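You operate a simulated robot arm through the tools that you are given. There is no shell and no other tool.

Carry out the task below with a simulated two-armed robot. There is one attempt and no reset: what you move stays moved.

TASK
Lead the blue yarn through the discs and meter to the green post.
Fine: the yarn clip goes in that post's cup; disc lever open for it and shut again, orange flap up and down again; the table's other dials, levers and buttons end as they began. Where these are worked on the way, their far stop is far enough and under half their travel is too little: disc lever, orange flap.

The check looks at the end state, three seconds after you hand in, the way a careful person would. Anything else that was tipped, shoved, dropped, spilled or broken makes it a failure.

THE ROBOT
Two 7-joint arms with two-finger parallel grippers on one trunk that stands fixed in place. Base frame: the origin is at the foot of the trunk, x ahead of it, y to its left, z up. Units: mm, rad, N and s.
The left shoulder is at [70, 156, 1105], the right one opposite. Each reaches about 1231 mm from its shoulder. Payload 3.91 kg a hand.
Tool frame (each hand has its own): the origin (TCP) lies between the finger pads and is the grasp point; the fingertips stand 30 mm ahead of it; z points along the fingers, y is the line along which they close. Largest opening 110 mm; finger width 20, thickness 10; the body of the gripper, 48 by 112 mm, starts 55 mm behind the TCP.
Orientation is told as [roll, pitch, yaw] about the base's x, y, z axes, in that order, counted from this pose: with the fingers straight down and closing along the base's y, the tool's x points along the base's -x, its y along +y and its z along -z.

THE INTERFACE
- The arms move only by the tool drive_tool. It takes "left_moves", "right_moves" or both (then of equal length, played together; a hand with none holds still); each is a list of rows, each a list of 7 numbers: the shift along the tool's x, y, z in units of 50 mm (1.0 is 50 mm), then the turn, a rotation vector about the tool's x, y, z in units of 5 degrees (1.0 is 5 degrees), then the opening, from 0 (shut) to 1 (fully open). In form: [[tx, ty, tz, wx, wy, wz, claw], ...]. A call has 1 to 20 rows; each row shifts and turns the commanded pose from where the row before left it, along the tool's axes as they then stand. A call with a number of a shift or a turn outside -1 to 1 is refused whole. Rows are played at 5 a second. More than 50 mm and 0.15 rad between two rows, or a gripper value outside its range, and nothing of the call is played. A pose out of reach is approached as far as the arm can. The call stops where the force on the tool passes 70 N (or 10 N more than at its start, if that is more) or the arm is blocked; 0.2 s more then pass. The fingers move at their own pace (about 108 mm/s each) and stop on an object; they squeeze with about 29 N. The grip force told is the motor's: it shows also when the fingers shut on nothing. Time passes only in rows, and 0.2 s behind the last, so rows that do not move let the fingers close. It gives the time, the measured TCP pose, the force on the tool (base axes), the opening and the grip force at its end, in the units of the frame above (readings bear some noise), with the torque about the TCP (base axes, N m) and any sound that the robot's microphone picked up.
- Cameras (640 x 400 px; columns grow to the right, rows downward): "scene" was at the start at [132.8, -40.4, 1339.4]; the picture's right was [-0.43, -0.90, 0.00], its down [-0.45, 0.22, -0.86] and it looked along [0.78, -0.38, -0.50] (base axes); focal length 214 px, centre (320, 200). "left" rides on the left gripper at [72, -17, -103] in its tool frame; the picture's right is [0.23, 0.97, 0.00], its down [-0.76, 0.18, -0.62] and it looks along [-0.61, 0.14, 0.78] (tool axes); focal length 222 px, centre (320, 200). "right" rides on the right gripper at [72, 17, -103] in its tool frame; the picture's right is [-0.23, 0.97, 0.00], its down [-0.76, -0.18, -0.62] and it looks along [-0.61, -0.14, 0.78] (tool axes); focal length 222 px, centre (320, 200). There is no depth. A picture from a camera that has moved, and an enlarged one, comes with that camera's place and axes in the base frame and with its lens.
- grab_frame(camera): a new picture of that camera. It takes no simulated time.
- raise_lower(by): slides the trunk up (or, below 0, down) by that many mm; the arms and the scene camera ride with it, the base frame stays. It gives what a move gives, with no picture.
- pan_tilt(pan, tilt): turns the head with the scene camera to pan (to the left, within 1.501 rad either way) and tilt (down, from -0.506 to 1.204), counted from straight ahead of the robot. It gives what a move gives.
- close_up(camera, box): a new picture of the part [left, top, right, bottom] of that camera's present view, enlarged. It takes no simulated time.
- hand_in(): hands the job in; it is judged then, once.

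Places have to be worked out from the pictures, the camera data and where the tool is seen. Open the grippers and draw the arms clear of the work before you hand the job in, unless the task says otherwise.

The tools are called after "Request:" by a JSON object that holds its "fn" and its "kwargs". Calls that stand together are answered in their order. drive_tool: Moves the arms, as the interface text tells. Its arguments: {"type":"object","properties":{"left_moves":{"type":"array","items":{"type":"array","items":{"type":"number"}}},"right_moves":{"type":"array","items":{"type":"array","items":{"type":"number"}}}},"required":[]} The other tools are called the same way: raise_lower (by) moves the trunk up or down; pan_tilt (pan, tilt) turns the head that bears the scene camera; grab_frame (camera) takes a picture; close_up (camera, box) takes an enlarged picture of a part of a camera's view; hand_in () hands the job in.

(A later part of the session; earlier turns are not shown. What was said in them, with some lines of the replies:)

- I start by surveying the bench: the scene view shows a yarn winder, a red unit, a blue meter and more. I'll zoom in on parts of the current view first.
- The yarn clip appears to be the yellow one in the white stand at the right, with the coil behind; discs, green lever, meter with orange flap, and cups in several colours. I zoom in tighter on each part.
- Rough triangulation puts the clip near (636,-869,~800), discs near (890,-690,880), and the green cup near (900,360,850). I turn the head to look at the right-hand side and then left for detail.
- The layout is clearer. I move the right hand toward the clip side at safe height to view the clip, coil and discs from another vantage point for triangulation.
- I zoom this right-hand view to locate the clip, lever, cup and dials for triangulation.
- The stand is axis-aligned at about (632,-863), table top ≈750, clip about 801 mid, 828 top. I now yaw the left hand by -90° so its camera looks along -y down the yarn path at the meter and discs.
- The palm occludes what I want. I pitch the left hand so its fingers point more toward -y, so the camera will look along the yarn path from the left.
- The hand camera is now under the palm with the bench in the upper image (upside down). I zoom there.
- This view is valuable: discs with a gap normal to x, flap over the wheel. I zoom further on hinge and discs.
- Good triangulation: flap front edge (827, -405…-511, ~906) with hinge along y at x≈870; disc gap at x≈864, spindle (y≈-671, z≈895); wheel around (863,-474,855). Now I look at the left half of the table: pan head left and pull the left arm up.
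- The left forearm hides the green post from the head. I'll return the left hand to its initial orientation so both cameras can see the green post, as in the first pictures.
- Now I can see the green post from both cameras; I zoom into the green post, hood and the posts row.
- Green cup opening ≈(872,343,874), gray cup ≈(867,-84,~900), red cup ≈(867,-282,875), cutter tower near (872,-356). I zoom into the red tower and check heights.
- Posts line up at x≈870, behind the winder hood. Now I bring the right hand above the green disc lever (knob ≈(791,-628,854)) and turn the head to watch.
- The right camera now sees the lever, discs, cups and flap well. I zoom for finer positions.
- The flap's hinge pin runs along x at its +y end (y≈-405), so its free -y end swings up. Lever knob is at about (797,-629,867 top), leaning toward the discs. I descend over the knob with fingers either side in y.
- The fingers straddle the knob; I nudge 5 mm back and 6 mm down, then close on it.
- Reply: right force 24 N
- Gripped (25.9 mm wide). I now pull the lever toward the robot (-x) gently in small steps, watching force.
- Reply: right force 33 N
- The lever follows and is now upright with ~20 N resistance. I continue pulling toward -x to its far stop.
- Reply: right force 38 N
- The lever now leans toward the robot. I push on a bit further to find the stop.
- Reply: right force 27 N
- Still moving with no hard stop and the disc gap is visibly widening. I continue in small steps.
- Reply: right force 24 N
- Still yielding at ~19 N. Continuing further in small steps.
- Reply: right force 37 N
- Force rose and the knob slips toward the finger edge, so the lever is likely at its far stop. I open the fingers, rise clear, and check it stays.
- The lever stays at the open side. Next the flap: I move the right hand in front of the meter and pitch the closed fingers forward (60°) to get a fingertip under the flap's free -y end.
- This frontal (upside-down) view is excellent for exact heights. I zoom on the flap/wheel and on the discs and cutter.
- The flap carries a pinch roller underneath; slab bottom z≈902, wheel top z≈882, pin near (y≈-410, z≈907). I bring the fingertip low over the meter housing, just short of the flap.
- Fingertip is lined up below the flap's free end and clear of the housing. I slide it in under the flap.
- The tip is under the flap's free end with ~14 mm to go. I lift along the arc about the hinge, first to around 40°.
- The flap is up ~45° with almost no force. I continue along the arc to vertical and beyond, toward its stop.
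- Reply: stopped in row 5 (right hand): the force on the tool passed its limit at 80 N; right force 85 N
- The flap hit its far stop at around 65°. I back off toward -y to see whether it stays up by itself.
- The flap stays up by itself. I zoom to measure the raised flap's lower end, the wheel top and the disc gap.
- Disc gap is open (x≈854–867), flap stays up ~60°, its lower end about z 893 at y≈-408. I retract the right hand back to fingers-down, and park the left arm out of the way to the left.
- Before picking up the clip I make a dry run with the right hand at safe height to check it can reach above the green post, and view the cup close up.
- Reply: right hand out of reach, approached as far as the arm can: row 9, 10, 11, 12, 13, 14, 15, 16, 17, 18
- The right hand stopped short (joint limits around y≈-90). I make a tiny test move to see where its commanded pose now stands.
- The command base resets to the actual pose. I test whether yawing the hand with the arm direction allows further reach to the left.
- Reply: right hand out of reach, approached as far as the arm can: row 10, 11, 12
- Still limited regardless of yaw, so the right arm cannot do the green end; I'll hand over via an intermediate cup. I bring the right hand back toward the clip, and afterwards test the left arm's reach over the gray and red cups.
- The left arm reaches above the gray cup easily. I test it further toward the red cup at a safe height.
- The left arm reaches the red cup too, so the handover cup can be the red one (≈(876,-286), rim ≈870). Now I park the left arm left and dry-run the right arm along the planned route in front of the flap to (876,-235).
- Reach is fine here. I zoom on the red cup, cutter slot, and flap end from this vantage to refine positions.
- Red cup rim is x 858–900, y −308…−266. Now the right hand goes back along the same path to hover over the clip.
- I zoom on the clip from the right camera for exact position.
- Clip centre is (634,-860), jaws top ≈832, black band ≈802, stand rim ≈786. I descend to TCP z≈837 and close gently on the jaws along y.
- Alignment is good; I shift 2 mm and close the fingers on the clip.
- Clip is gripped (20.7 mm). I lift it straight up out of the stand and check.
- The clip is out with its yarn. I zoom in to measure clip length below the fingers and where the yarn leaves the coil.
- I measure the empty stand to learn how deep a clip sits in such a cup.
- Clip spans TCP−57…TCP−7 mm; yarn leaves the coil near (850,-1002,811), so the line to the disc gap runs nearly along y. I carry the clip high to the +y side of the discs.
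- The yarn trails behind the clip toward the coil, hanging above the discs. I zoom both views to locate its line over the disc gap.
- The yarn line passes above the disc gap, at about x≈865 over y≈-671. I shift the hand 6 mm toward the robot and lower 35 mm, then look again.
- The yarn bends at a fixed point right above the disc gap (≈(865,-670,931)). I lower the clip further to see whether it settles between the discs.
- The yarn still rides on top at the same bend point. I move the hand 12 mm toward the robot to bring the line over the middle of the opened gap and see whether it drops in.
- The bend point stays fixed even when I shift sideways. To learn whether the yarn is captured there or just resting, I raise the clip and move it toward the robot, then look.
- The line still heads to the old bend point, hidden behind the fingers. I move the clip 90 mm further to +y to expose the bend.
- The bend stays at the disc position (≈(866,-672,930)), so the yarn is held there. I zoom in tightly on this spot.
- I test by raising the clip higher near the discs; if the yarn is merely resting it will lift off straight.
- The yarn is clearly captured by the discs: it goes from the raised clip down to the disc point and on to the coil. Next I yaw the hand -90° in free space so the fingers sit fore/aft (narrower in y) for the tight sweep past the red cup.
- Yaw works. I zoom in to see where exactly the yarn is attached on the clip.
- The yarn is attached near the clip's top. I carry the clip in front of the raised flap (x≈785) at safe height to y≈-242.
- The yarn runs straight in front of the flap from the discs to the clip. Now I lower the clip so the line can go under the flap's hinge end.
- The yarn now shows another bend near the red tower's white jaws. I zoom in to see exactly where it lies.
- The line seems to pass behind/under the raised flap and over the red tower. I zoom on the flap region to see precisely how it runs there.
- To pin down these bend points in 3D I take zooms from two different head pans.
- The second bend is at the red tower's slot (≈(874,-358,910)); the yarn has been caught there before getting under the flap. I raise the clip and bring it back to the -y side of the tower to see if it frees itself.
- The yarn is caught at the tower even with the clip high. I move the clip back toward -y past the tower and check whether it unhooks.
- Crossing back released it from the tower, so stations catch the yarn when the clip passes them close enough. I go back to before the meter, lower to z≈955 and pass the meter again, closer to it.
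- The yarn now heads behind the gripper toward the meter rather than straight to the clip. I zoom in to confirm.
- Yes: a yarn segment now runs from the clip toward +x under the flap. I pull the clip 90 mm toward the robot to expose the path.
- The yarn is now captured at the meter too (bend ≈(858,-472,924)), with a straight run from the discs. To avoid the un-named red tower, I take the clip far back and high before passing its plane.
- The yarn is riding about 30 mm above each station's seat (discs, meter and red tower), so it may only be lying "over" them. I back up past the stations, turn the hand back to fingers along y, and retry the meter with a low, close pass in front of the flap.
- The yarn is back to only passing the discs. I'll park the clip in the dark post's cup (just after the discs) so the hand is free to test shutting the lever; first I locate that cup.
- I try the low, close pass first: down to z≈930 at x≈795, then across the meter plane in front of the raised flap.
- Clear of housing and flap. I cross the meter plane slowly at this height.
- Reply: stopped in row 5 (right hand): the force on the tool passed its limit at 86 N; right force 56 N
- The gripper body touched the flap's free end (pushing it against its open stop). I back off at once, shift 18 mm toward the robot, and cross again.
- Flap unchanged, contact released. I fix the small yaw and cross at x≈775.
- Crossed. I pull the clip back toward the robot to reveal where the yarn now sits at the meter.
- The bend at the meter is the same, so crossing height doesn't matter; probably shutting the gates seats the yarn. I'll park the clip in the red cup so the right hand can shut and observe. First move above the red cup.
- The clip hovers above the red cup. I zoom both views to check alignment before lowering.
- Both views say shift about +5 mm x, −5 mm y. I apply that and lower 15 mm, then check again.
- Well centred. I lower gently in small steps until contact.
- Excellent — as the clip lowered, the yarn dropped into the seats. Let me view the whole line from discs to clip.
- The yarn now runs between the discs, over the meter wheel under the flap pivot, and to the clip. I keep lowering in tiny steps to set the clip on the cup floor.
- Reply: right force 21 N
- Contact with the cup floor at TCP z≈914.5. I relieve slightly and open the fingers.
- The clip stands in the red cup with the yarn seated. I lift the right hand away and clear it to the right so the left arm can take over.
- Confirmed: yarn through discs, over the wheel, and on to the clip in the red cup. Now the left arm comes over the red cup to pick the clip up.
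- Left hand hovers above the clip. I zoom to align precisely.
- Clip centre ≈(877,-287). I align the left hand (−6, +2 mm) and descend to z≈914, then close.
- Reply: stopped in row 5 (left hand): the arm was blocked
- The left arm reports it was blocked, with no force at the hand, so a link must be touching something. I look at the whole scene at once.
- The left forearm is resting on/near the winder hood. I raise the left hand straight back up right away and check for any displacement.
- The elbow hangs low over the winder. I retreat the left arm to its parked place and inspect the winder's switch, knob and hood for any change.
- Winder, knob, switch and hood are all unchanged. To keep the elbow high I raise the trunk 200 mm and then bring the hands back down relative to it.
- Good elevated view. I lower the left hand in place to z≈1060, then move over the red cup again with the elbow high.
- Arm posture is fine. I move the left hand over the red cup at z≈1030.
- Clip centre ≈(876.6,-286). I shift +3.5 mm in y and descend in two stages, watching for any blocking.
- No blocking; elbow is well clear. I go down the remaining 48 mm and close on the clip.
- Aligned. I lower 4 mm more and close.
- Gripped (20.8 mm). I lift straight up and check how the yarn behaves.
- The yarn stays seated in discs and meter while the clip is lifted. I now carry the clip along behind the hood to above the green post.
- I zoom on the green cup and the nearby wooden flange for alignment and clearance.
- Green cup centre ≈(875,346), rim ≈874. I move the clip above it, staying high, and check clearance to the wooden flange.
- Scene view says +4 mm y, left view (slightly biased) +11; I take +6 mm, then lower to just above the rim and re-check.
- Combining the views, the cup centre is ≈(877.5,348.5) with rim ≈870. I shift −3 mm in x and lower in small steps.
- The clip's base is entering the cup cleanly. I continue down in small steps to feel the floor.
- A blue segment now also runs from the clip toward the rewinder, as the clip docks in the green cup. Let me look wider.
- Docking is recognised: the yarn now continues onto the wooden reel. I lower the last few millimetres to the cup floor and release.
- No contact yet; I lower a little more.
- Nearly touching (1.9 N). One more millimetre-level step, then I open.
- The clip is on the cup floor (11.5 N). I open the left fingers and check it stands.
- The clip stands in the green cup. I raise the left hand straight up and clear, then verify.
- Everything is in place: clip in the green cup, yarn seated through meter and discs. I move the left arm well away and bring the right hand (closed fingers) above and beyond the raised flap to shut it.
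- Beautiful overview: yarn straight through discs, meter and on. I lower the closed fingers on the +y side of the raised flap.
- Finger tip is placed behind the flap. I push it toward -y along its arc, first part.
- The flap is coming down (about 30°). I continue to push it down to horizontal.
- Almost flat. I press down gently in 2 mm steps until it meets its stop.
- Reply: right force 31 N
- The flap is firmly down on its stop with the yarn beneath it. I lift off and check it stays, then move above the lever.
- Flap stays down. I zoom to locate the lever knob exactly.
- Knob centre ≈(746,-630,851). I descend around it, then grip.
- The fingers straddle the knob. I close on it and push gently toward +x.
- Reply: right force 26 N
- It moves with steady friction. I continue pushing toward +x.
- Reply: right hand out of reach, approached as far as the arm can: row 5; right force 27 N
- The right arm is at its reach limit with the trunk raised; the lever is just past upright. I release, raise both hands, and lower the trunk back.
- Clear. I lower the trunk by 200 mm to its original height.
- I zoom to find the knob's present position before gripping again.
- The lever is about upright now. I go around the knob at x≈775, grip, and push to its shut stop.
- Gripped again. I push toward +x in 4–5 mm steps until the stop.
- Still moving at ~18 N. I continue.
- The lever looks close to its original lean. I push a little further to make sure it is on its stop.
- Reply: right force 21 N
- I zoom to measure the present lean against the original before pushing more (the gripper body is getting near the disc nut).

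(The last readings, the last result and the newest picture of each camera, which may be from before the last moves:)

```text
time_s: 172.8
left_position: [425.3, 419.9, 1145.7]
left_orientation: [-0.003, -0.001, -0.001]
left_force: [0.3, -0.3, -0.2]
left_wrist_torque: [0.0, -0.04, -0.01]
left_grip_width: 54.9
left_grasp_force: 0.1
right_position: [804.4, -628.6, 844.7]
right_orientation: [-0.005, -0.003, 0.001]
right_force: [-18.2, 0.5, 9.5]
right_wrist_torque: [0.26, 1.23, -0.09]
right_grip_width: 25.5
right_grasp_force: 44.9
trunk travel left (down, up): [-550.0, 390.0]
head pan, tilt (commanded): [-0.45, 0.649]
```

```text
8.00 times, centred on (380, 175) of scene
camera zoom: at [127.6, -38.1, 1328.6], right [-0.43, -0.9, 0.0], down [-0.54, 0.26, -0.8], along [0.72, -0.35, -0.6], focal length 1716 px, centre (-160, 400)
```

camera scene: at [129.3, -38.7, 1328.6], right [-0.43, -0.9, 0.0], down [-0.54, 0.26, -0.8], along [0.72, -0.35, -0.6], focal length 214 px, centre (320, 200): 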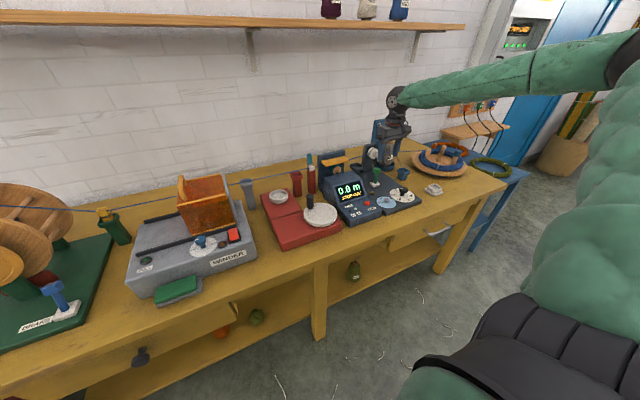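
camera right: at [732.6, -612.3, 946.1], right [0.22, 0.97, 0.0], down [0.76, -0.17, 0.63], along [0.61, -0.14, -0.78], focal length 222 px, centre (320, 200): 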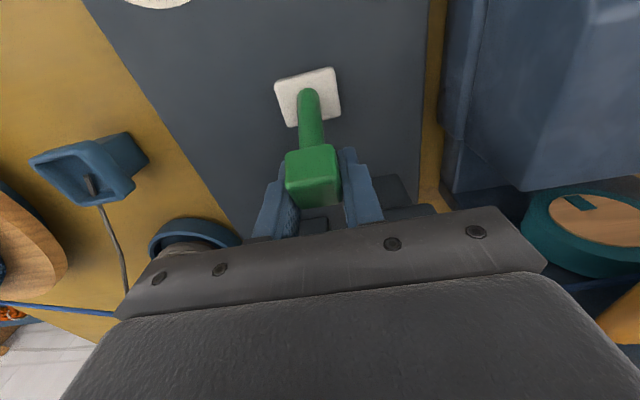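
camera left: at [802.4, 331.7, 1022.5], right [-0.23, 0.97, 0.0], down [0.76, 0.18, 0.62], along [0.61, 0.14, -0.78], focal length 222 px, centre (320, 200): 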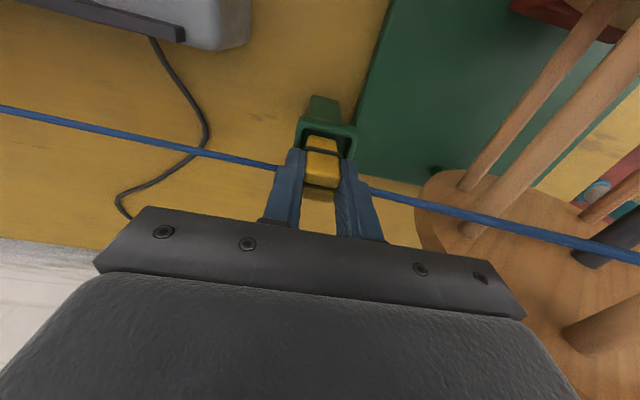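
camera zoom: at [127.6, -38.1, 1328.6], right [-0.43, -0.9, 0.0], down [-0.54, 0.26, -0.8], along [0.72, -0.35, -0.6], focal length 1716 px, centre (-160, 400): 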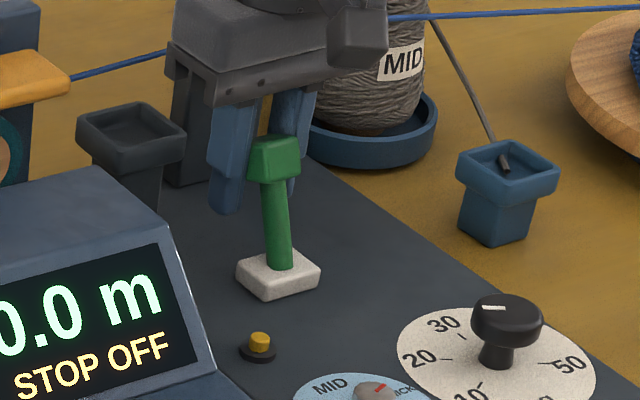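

The fingers were slipping over the knob; it is about 4° short of its original lean. I release, go up, and push from behind with closed fingers instead.

Request:
{"fn": "drive_tool", "kwargs": {"right_moves": [[0, 0, 0, 0, 0, 0, 0.6], [0, 0, 0, 0, 0, 0, 0.6], [0.1, 0, -0.5, 0, 0, 0, 0.6], [0.4, 0, -0.7, 0, 0, 0, 0.6], [0.7, 0, 0, 0, 0, 0, 0], [0.1, 0, 0, 0, 0, 0, 0], [0, 0, 0, 0, 0, 0, 0]]}}

Request:
{"fn": "close_up", "kwargs": {"camera": "scene", "box": [345, 150, 409, 200]}}

Request:
{"fn": "close_up", "kwargs": {"camera": "right", "box": [250, 70, 390, 200]}}

```text
time_s: 174.4
left_position: [426.7, 418.3, 1144.7]
left_orientation: [-0.002, 0.001, 0.0]
left_force: [0.0, 0.3, 0.1]
left_wrist_torque: [0.02, -0.01, -0.01]
left_grip_width: 55.1
left_grasp_force: 0.1
right_position: [742.0, -629.7, 903.6]
right_orientation: [-0.005, -0.003, 0.004]
right_force: [0.0, 0.2, 1.4]
right_wrist_torque: [0.02, -0.01, -0.01]
right_grip_width: 0.0
right_grasp_force: 28.2
trunk travel left (down, up): [-550.0, 390.0]
head pan, tilt (commanded): [-0.45, 0.649]
```

```text
8.00 times, centred on (377, 175) of scene
camera zoom: at [129.2, -38.9, 1328.5], right [-0.44, -0.9, 0.0], down [-0.54, 0.26, -0.8], along [0.72, -0.35, -0.6], focal length 1716 px, centre (-136, 400)
```

zoom: 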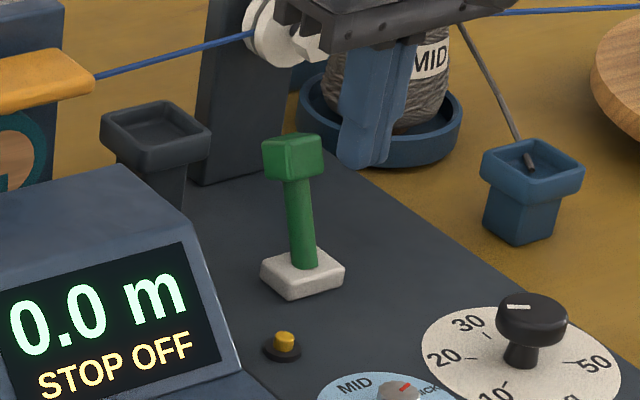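

```text
3.08 times, centred on (320, 135) of right
camera zoom: at [668.7, -611.7, 1004.6], right [0.22, 0.97, 0.0], down [0.76, -0.17, 0.63], along [0.61, -0.14, -0.78], focal length 684 px, centre (320, 400)
```

zoom: 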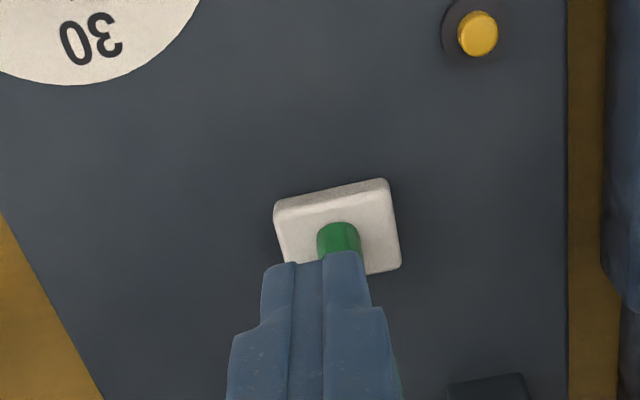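

Closed fingers are behind the knob. I lower to knob height and push toward +x in small steps.

Request:
{"fn": "drive_tool", "kwargs": {"right_moves": [[0, 0, 0.38, 0, 0, 0, 0], [0, 0, 0.38, 0, 0, 0, 0], [-0.16, 0, 0, 0, 0, 0, 0], [-0.16, 0, 0, 0, 0, 0, 0], [-0.16, 0, 0, 0, 0, 0, 0], [0, 0, 0, 0, 0, 0, 0]]}}

Request:
{"fn": "close_up", "kwargs": {"camera": "scene", "box": [345, 150, 409, 200]}}

```text
time_s: 175.8
left_position: [426.3, 417.9, 1144.8]
left_orientation: [-0.003, 0.001, 0.003]
left_force: [0.1, 0.7, 0.8]
left_wrist_torque: [-0.02, -0.01, -0.04]
left_grip_width: 55.0
left_grasp_force: 0.1
right_position: [765.4, -630.1, 865.5]
right_orientation: [-0.005, -0.005, 0.004]
right_force: [0.4, 0.5, -0.5]
right_wrist_torque: [-0.03, -0.02, -0.03]
right_grip_width: 0.0
right_grasp_force: 28.9
trunk travel left (down, up): [-550.0, 390.0]
head pan, tilt (commanded): [-0.45, 0.649]
```

```text
8.00 times, centred on (377, 175) of scene
camera zoom: at [129.3, -38.9, 1328.5], right [-0.43, -0.9, 0.0], down [-0.54, 0.26, -0.8], along [0.72, -0.35, -0.6], focal length 1716 px, centre (-136, 400)
```

zoom: 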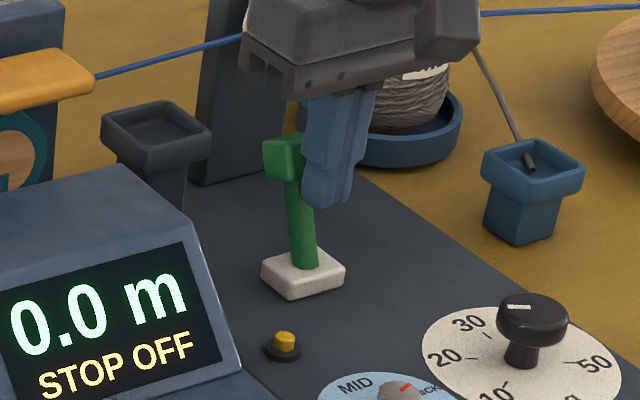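

Just about touching. I push on in 2–3 mm steps, watching for the stop.

Request:
{"fn": "drive_tool", "kwargs": {"right_moves": [[-0.06, 0, 0, 0, 0, 0, 0], [-0.06, 0, 0, 0, 0, 0, 0], [-0.05, 0, 0, 0, 0, 0, 0], [-0.05, 0, 0, 0, 0, 0, 0], [0, 0, 0, 0, 0, 0, 0]]}}

Request:
{"fn": "close_up", "kwargs": {"camera": "scene", "box": [345, 150, 409, 200]}}

```text
time_s: 177.0
left_position: [422.4, 420.0, 1147.5]
left_orientation: [-0.001, -0.003, 0.003]
left_force: [0.4, -1.0, -0.3]
left_wrist_torque: [-0.03, -0.02, 0.0]
left_grip_width: 55.2
left_grasp_force: 0.1
right_position: [769.4, -629.1, 864.9]
right_orientation: [-0.005, 0.01, 0.004]
right_force: [-55.3, -8.8, 18.7]
right_wrist_torque: [-0.33, 0.94, -0.2]
right_grip_width: 0.0
right_grasp_force: 28.7
trunk travel left (down, up): [-550.0, 390.0]
head pan, tilt (commanded): [-0.45, 0.649]
stopped in row 5 (right hand): the force on the tool passed its limit at 74 N (the readings are from after the stop); the commanded pose is now the measured one
```

```text
8.00 times, centred on (377, 175) of scene
camera zoom: at [123.9, -38.4, 1329.5], right [-0.44, -0.9, 0.0], down [-0.54, 0.26, -0.8], along [0.72, -0.35, -0.6], focal length 1716 px, centre (-136, 400)
```

zoom: 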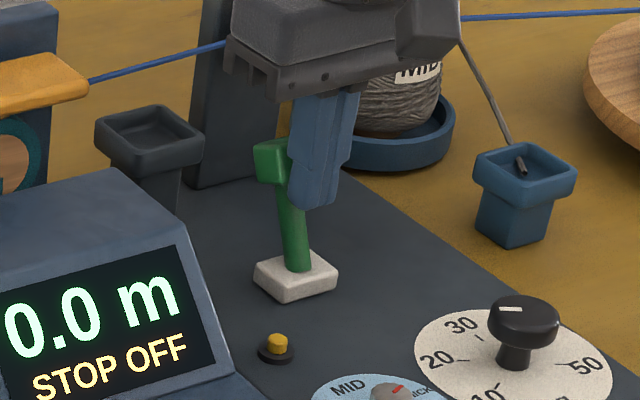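

That is the hard stop. I back off, raise the hand clear to the right/back, and compare with the first pictures.

Request:
{"fn": "drive_tool", "kwargs": {"right_moves": [[0.3, 0, 0, 0, 0, 0, 0], [0.5, 0, -0.5, 0, 0, 0, 0], [0.5, 0, -0.8, 0, 0, 0, 0.3], [0.5, -0.2, -0.8, 0, 0, 0, 0.5], [0.6, -0.4, -0.6, 0, 0, 0, 0.5], [0.8, -0.5, -0.2, 0, 0, 0, 0.5], [0.8, -0.5, 0, 0, 0, 0, 0.5], [0.8, -0.5, 0, 0, 0, 0, 0.5], [0.8, 0, 0, 0, 0, 0, 0.5], [0, 0, 0, 0, 0, 0, 0.5]]}}

Request:
{"fn": "pan_tilt", "kwargs": {"pan": -0.449, "tilt": 0.525}}

Request:
{"fn": "grab_frame", "kwargs": {"camera": "scene"}}

Request:
{"fn": "close_up", "kwargs": {"camera": "scene", "box": [360, 180, 440, 250]}}

Request:
{"fn": "close_up", "kwargs": {"camera": "scene", "box": [240, 140, 440, 290]}}

```text
time_s: 179.2
left_position: [426.4, 419.6, 1145.7]
left_orientation: [-0.002, 0.0, 0.004]
left_force: [-1.3, 1.0, -0.1]
left_wrist_torque: [0.01, -0.02, 0.01]
left_grip_width: 55.0
left_grasp_force: 0.1
right_position: [496.3, -735.1, 1015.5]
right_orientation: [-0.005, 0.005, 0.006]
right_force: [-0.4, -0.3, 1.1]
right_wrist_torque: [-0.03, 0.01, -0.01]
right_grip_width: 55.2
right_grasp_force: 0.0
trunk travel left (down, up): [-550.0, 390.0]
head pan, tilt (commanded): [-0.45, 0.649]
```

```text
time_s: 179.9
left_position: [425.6, 418.9, 1146.3]
left_orientation: [-0.003, 0.0, 0.002]
left_force: [0.3, 0.3, 0.2]
left_wrist_torque: [0.04, 0.05, -0.01]
left_grip_width: 55.2
left_grasp_force: 0.1
right_position: [497.2, -737.1, 1013.7]
right_orientation: [-0.002, 0.006, 0.004]
right_force: [0.5, 0.1, 0.6]
right_wrist_torque: [-0.03, 0.0, 0.0]
right_grip_width: 55.0
right_grasp_force: 0.1
trunk travel left (down, up): [-550.0, 390.0]
head pan, tilt (commanded): [-0.449, 0.525]
```

```text
taken
camera scene: at [132.7, -40.4, 1339.4], right [-0.43, -0.9, 0.0], down [-0.45, 0.22, -0.86], along [0.78, -0.37, -0.5], focal length 214 px, centre (320, 200)
```

scene: 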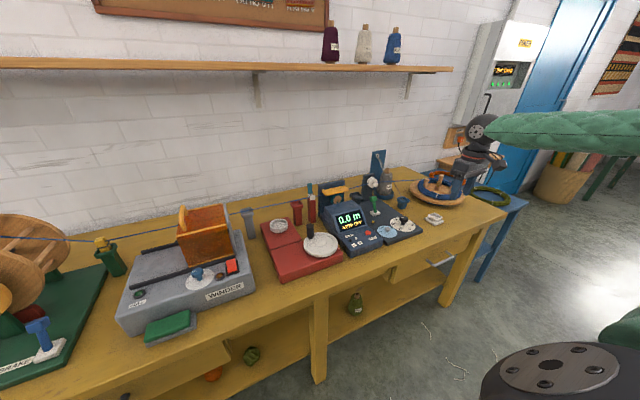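

```text
5.71 times, centred on (400, 215) of scene
camera zoom: at [132.7, -40.4, 1339.4], right [-0.43, -0.9, 0.0], down [-0.45, 0.22, -0.86], along [0.78, -0.37, -0.5], focal length 1226 px, centre (-137, 114)
```

zoom: 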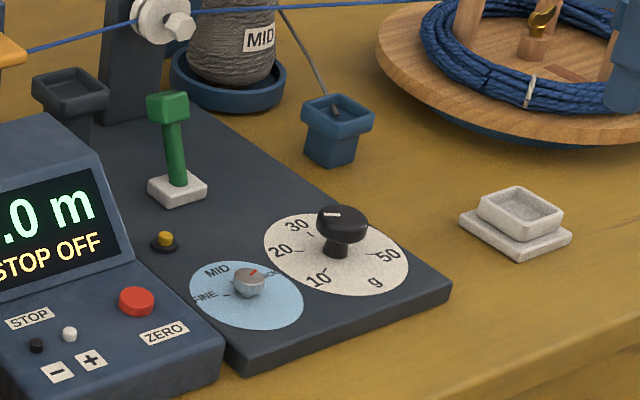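

```text
2.67 times, centred on (340, 215) of scene
camera zoom: at [132.7, -40.4, 1339.4], right [-0.43, -0.9, 0.0], down [-0.45, 0.22, -0.86], along [0.78, -0.37, -0.5], focal length 572 px, centre (267, 160)
```

zoom: 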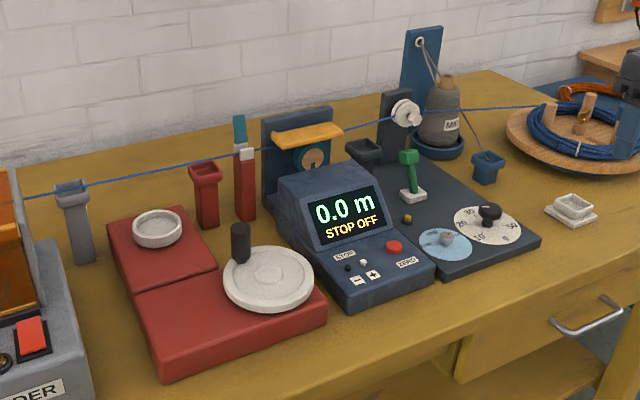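

Lever matches its original position exactly and the flap is down. I inspect discs, meter, cups and the green post closely.

Request:
{"fn": "close_up", "kwargs": {"camera": "scene", "box": [355, 160, 403, 200]}}

Request:
{"fn": "close_up", "kwargs": {"camera": "scene", "box": [300, 170, 364, 220]}}

Request:
{"fn": "close_up", "kwargs": {"camera": "scene", "box": [230, 180, 326, 250]}}

Request:
{"fn": "close_up", "kwargs": {"camera": "scene", "box": [0, 200, 176, 340]}}

Request:
{"fn": "close_up", "kwargs": {"camera": "scene", "box": [110, 190, 270, 340]}}

```text
10.00 times, centred on (379, 180) of scene
camera zoom: at [132.7, -40.4, 1339.4], right [-0.43, -0.9, 0.0], down [-0.45, 0.22, -0.86], along [0.78, -0.37, -0.5], focal length 2145 px, centre (-270, 400)
```

zoom: 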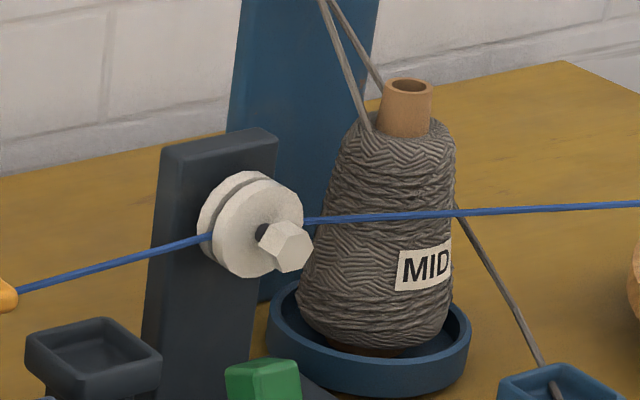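

```text
8.00 times, centred on (332, 195) of scene
camera zoom: at [132.7, -40.4, 1339.4], right [-0.43, -0.9, 0.0], down [-0.45, 0.22, -0.86], along [0.78, -0.37, -0.5], focal length 1716 px, centre (224, 240)
```

zoom: 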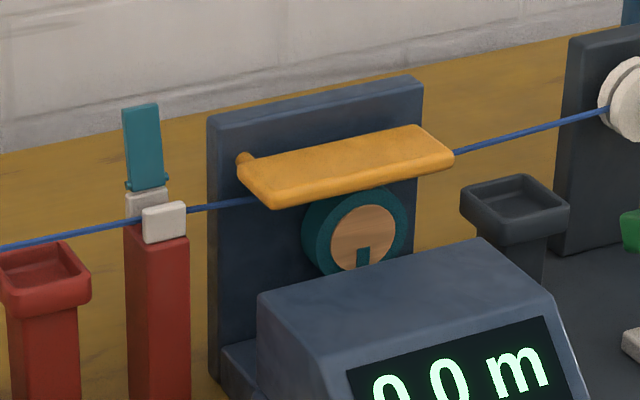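

```text
5.71 times, centred on (278, 215) of scene
camera zoom: at [132.7, -40.4, 1339.4], right [-0.43, -0.9, 0.0], down [-0.45, 0.22, -0.86], along [0.78, -0.37, -0.5], focal length 1226 px, centre (560, 114)
```

zoom: 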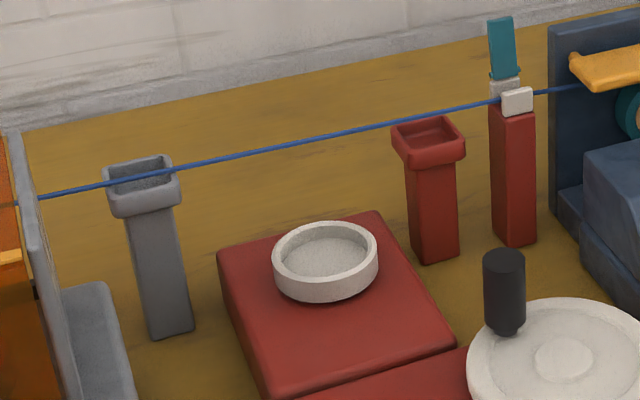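

```text
2.86 times, centred on (88, 270) of scene
camera zoom: at [132.7, -40.4, 1339.4], right [-0.43, -0.9, 0.0], down [-0.45, 0.22, -0.86], along [0.78, -0.37, -0.5], focal length 613 px, centre (983, 0)
```

zoom: 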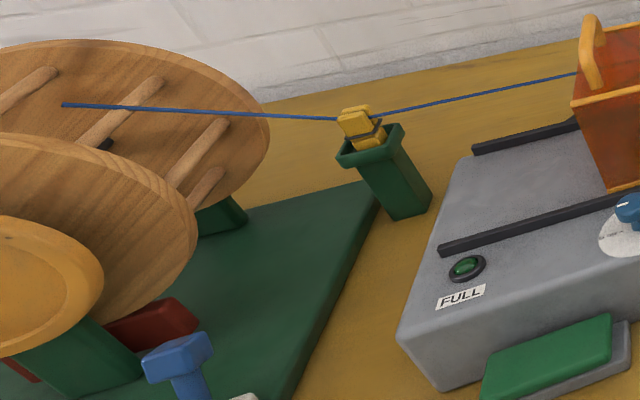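

```text
2.67 times, centred on (190, 265) of scene
camera zoom: at [132.7, -40.4, 1339.4], right [-0.43, -0.9, 0.0], down [-0.45, 0.22, -0.86], along [0.78, -0.37, -0.5], focal length 572 px, centre (667, 27)
```

zoom: 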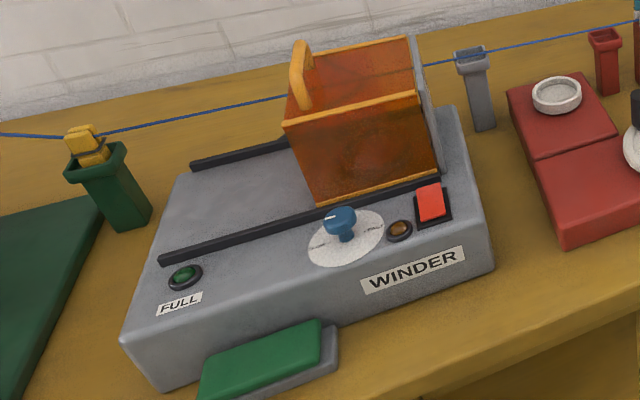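

All controls look as at the start, and the yarn runs between the shut discs and under the shut flap. I open both grippers, draw the arms fully clear, and take a last close look at the clip.

Request:
{"fn": "drive_tool", "kwargs": {"right_moves": [[0.485, 0.3, -0.48, 0, 0, 0, 1], [0.485, 0.585, -0.48, 0, 0, 0, 1], [0.485, 0.585, -0.48, 0, 0, 0, 1], [0.485, 0.585, -0.48, 0, 0, 0, 1], [0, 0, 0, 0, 0, 0, 1], [0, 0, 0, 0, 0, 0, 1]], "left_moves": [[0.2, 0, -0.2, 0, 0, 0, 1], [0.2, 0, -0.2, 0, 0, 0, 1], [0, 0, 0, 0, 0, 0, 1], [0, 0, 0, 0, 0, 0, 1], [0, 0, 0, 0, 0, 0, 1], [0, 0, 0, 0, 0, 0, 1]]}}

Request:
{"fn": "pan_tilt", "kwargs": {"pan": 0.1, "tilt": 0.55}}

Request:
{"fn": "grab_frame", "kwargs": {"camera": "scene"}}

Request:
{"fn": "close_up", "kwargs": {"camera": "scene", "box": [230, 180, 326, 240]}}

Request:
{"fn": "grab_frame", "kwargs": {"camera": "left"}}

Request:
{"fn": "grab_frame", "kwargs": {"camera": "right"}}

```text
time_s: 181.3
left_position: [405.5, 419.6, 1165.1]
left_orientation: [-0.003, 0.0, 0.001]
left_force: [-0.4, -1.0, 0.2]
left_wrist_torque: [0.01, -0.01, -0.02]
left_grip_width: 109.9
left_grasp_force: 0.0
right_position: [398.4, -632.4, 1108.1]
right_orientation: [-0.006, 0.006, 0.006]
right_force: [-0.9, 0.3, 0.5]
right_wrist_torque: [0.01, 0.01, -0.01]
right_grip_width: 110.4
right_grasp_force: 0.1
trunk travel left (down, up): [-550.0, 390.0]
head pan, tilt (commanded): [-0.449, 0.525]
```

```text
time_s: 182.3
left_position: [405.8, 418.9, 1165.3]
left_orientation: [0.0, 0.0, 0.001]
left_force: [0.6, -0.4, -0.5]
left_wrist_torque: [-0.02, 0.02, 0.04]
left_grip_width: 109.9
left_grasp_force: 0.1
right_position: [399.8, -632.5, 1107.8]
right_orientation: [-0.004, 0.006, 0.005]
right_force: [-0.5, 0.2, 0.0]
right_wrist_torque: [-0.02, 0.02, -0.02]
right_grip_width: 110.2
right_grasp_force: 0.0
trunk travel left (down, up): [-550.0, 390.0]
head pan, tilt (commanded): [0.099, 0.55]
```

```text
taken
camera scene: at [140.4, 8.1, 1337.3], right [0.1, -1.0, 0.0], down [-0.52, -0.05, -0.85], along [0.85, 0.08, -0.52], focal length 214 px, centre (320, 200)
```

scene: 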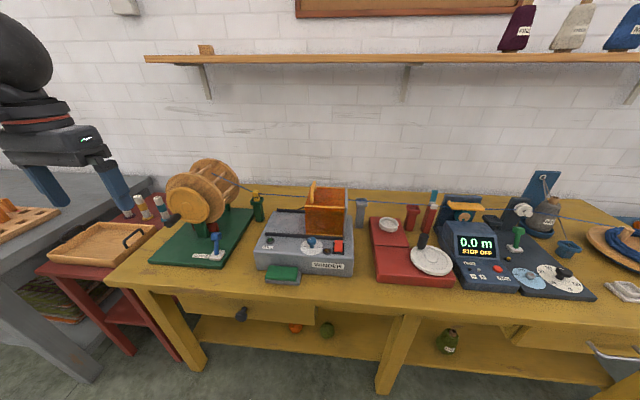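

```text
6.67 times, centred on (278, 210) of scene
camera zoom: at [140.4, 8.1, 1337.3], right [0.1, -1.0, 0.0], down [-0.52, -0.05, -0.85], along [0.85, 0.08, -0.52], focal length 1430 px, centre (600, 133)
```

zoom: 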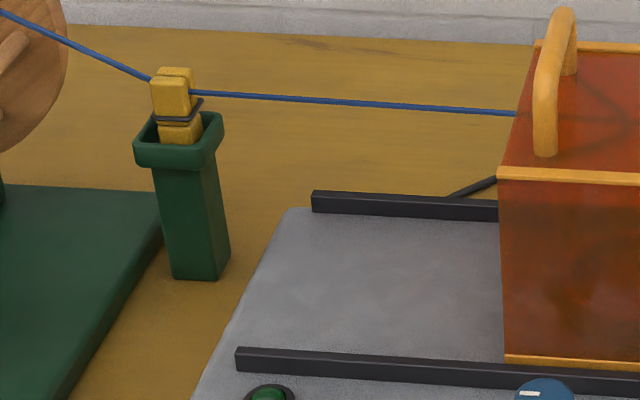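

```text
taken
camera left: at [332.2, 403.3, 1269.1], right [-0.23, 0.97, 0.0], down [0.76, 0.18, 0.62], along [0.61, 0.14, -0.78], focal length 222 px, centre (320, 200)
```

left: 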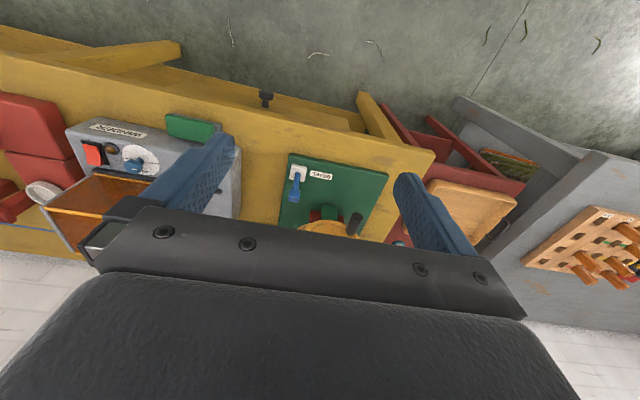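

```text
taken
camera right: at [327.4, -615.1, 1209.6], right [0.22, 0.98, -0.01], down [0.77, -0.17, 0.62], along [0.6, -0.14, -0.79], focal length 222 px, centre (320, 200)
```

right: 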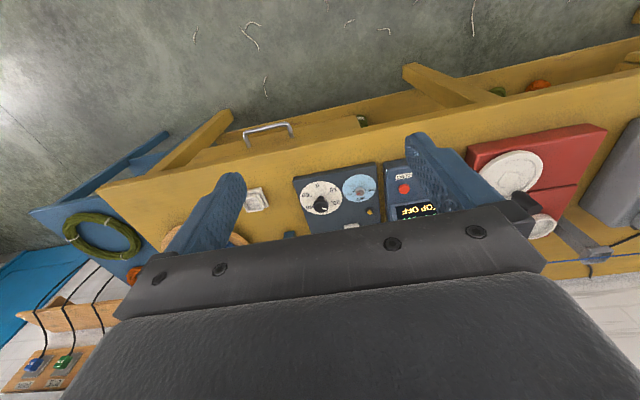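

The clip sits in the green cup, the yarn runs through the shut discs and under the lowered flap, the lever and other controls look as at the start, and both arms are clear and open. I hand in.

Request:
{"fn": "hand_in", "kwargs": {}}

```text
The job is handed in.
```

The blue yarn now runs from its coil between the discs and over the meter wheel to the green post. Its clip stands in the green cup. I've handed the job in and have had no verdict back yet.

- **Disc lever:** I opened it to its far stop and then shut it again. It now looks the same as in the first pictures.
- **Orange flap:** I raised it to its stop and then lowered it again. The yarn runs beneath it, and it stayed down when I let go.
- **Other controls:** The dials, switches and winder controls I compared look unchanged from the start.
- **Arms:** Both grippers are open and the arms are drawn back clear of the table.

Some things did not go cleanly:

- **Red tower:** The yarn also lies in the slot of the red tower with the teal flap. The yarn was caught there both times I led the clip past it, so I left it. I did not move the teal flap, which is still up.
- **Contacts:** The right gripper body bumped the raised flap once, pushing it against its open stop. The left arm was also blocked once while low over the winder. I found nothing displaced after either.
- **Parked clip:** I set the clip in the red cup for a while, because only the left arm could reach the green post. The red cup is empty again.
- **Reel:** Once the clip sat in the green cup, the yarn showed as continuing from it to the wooden reel.
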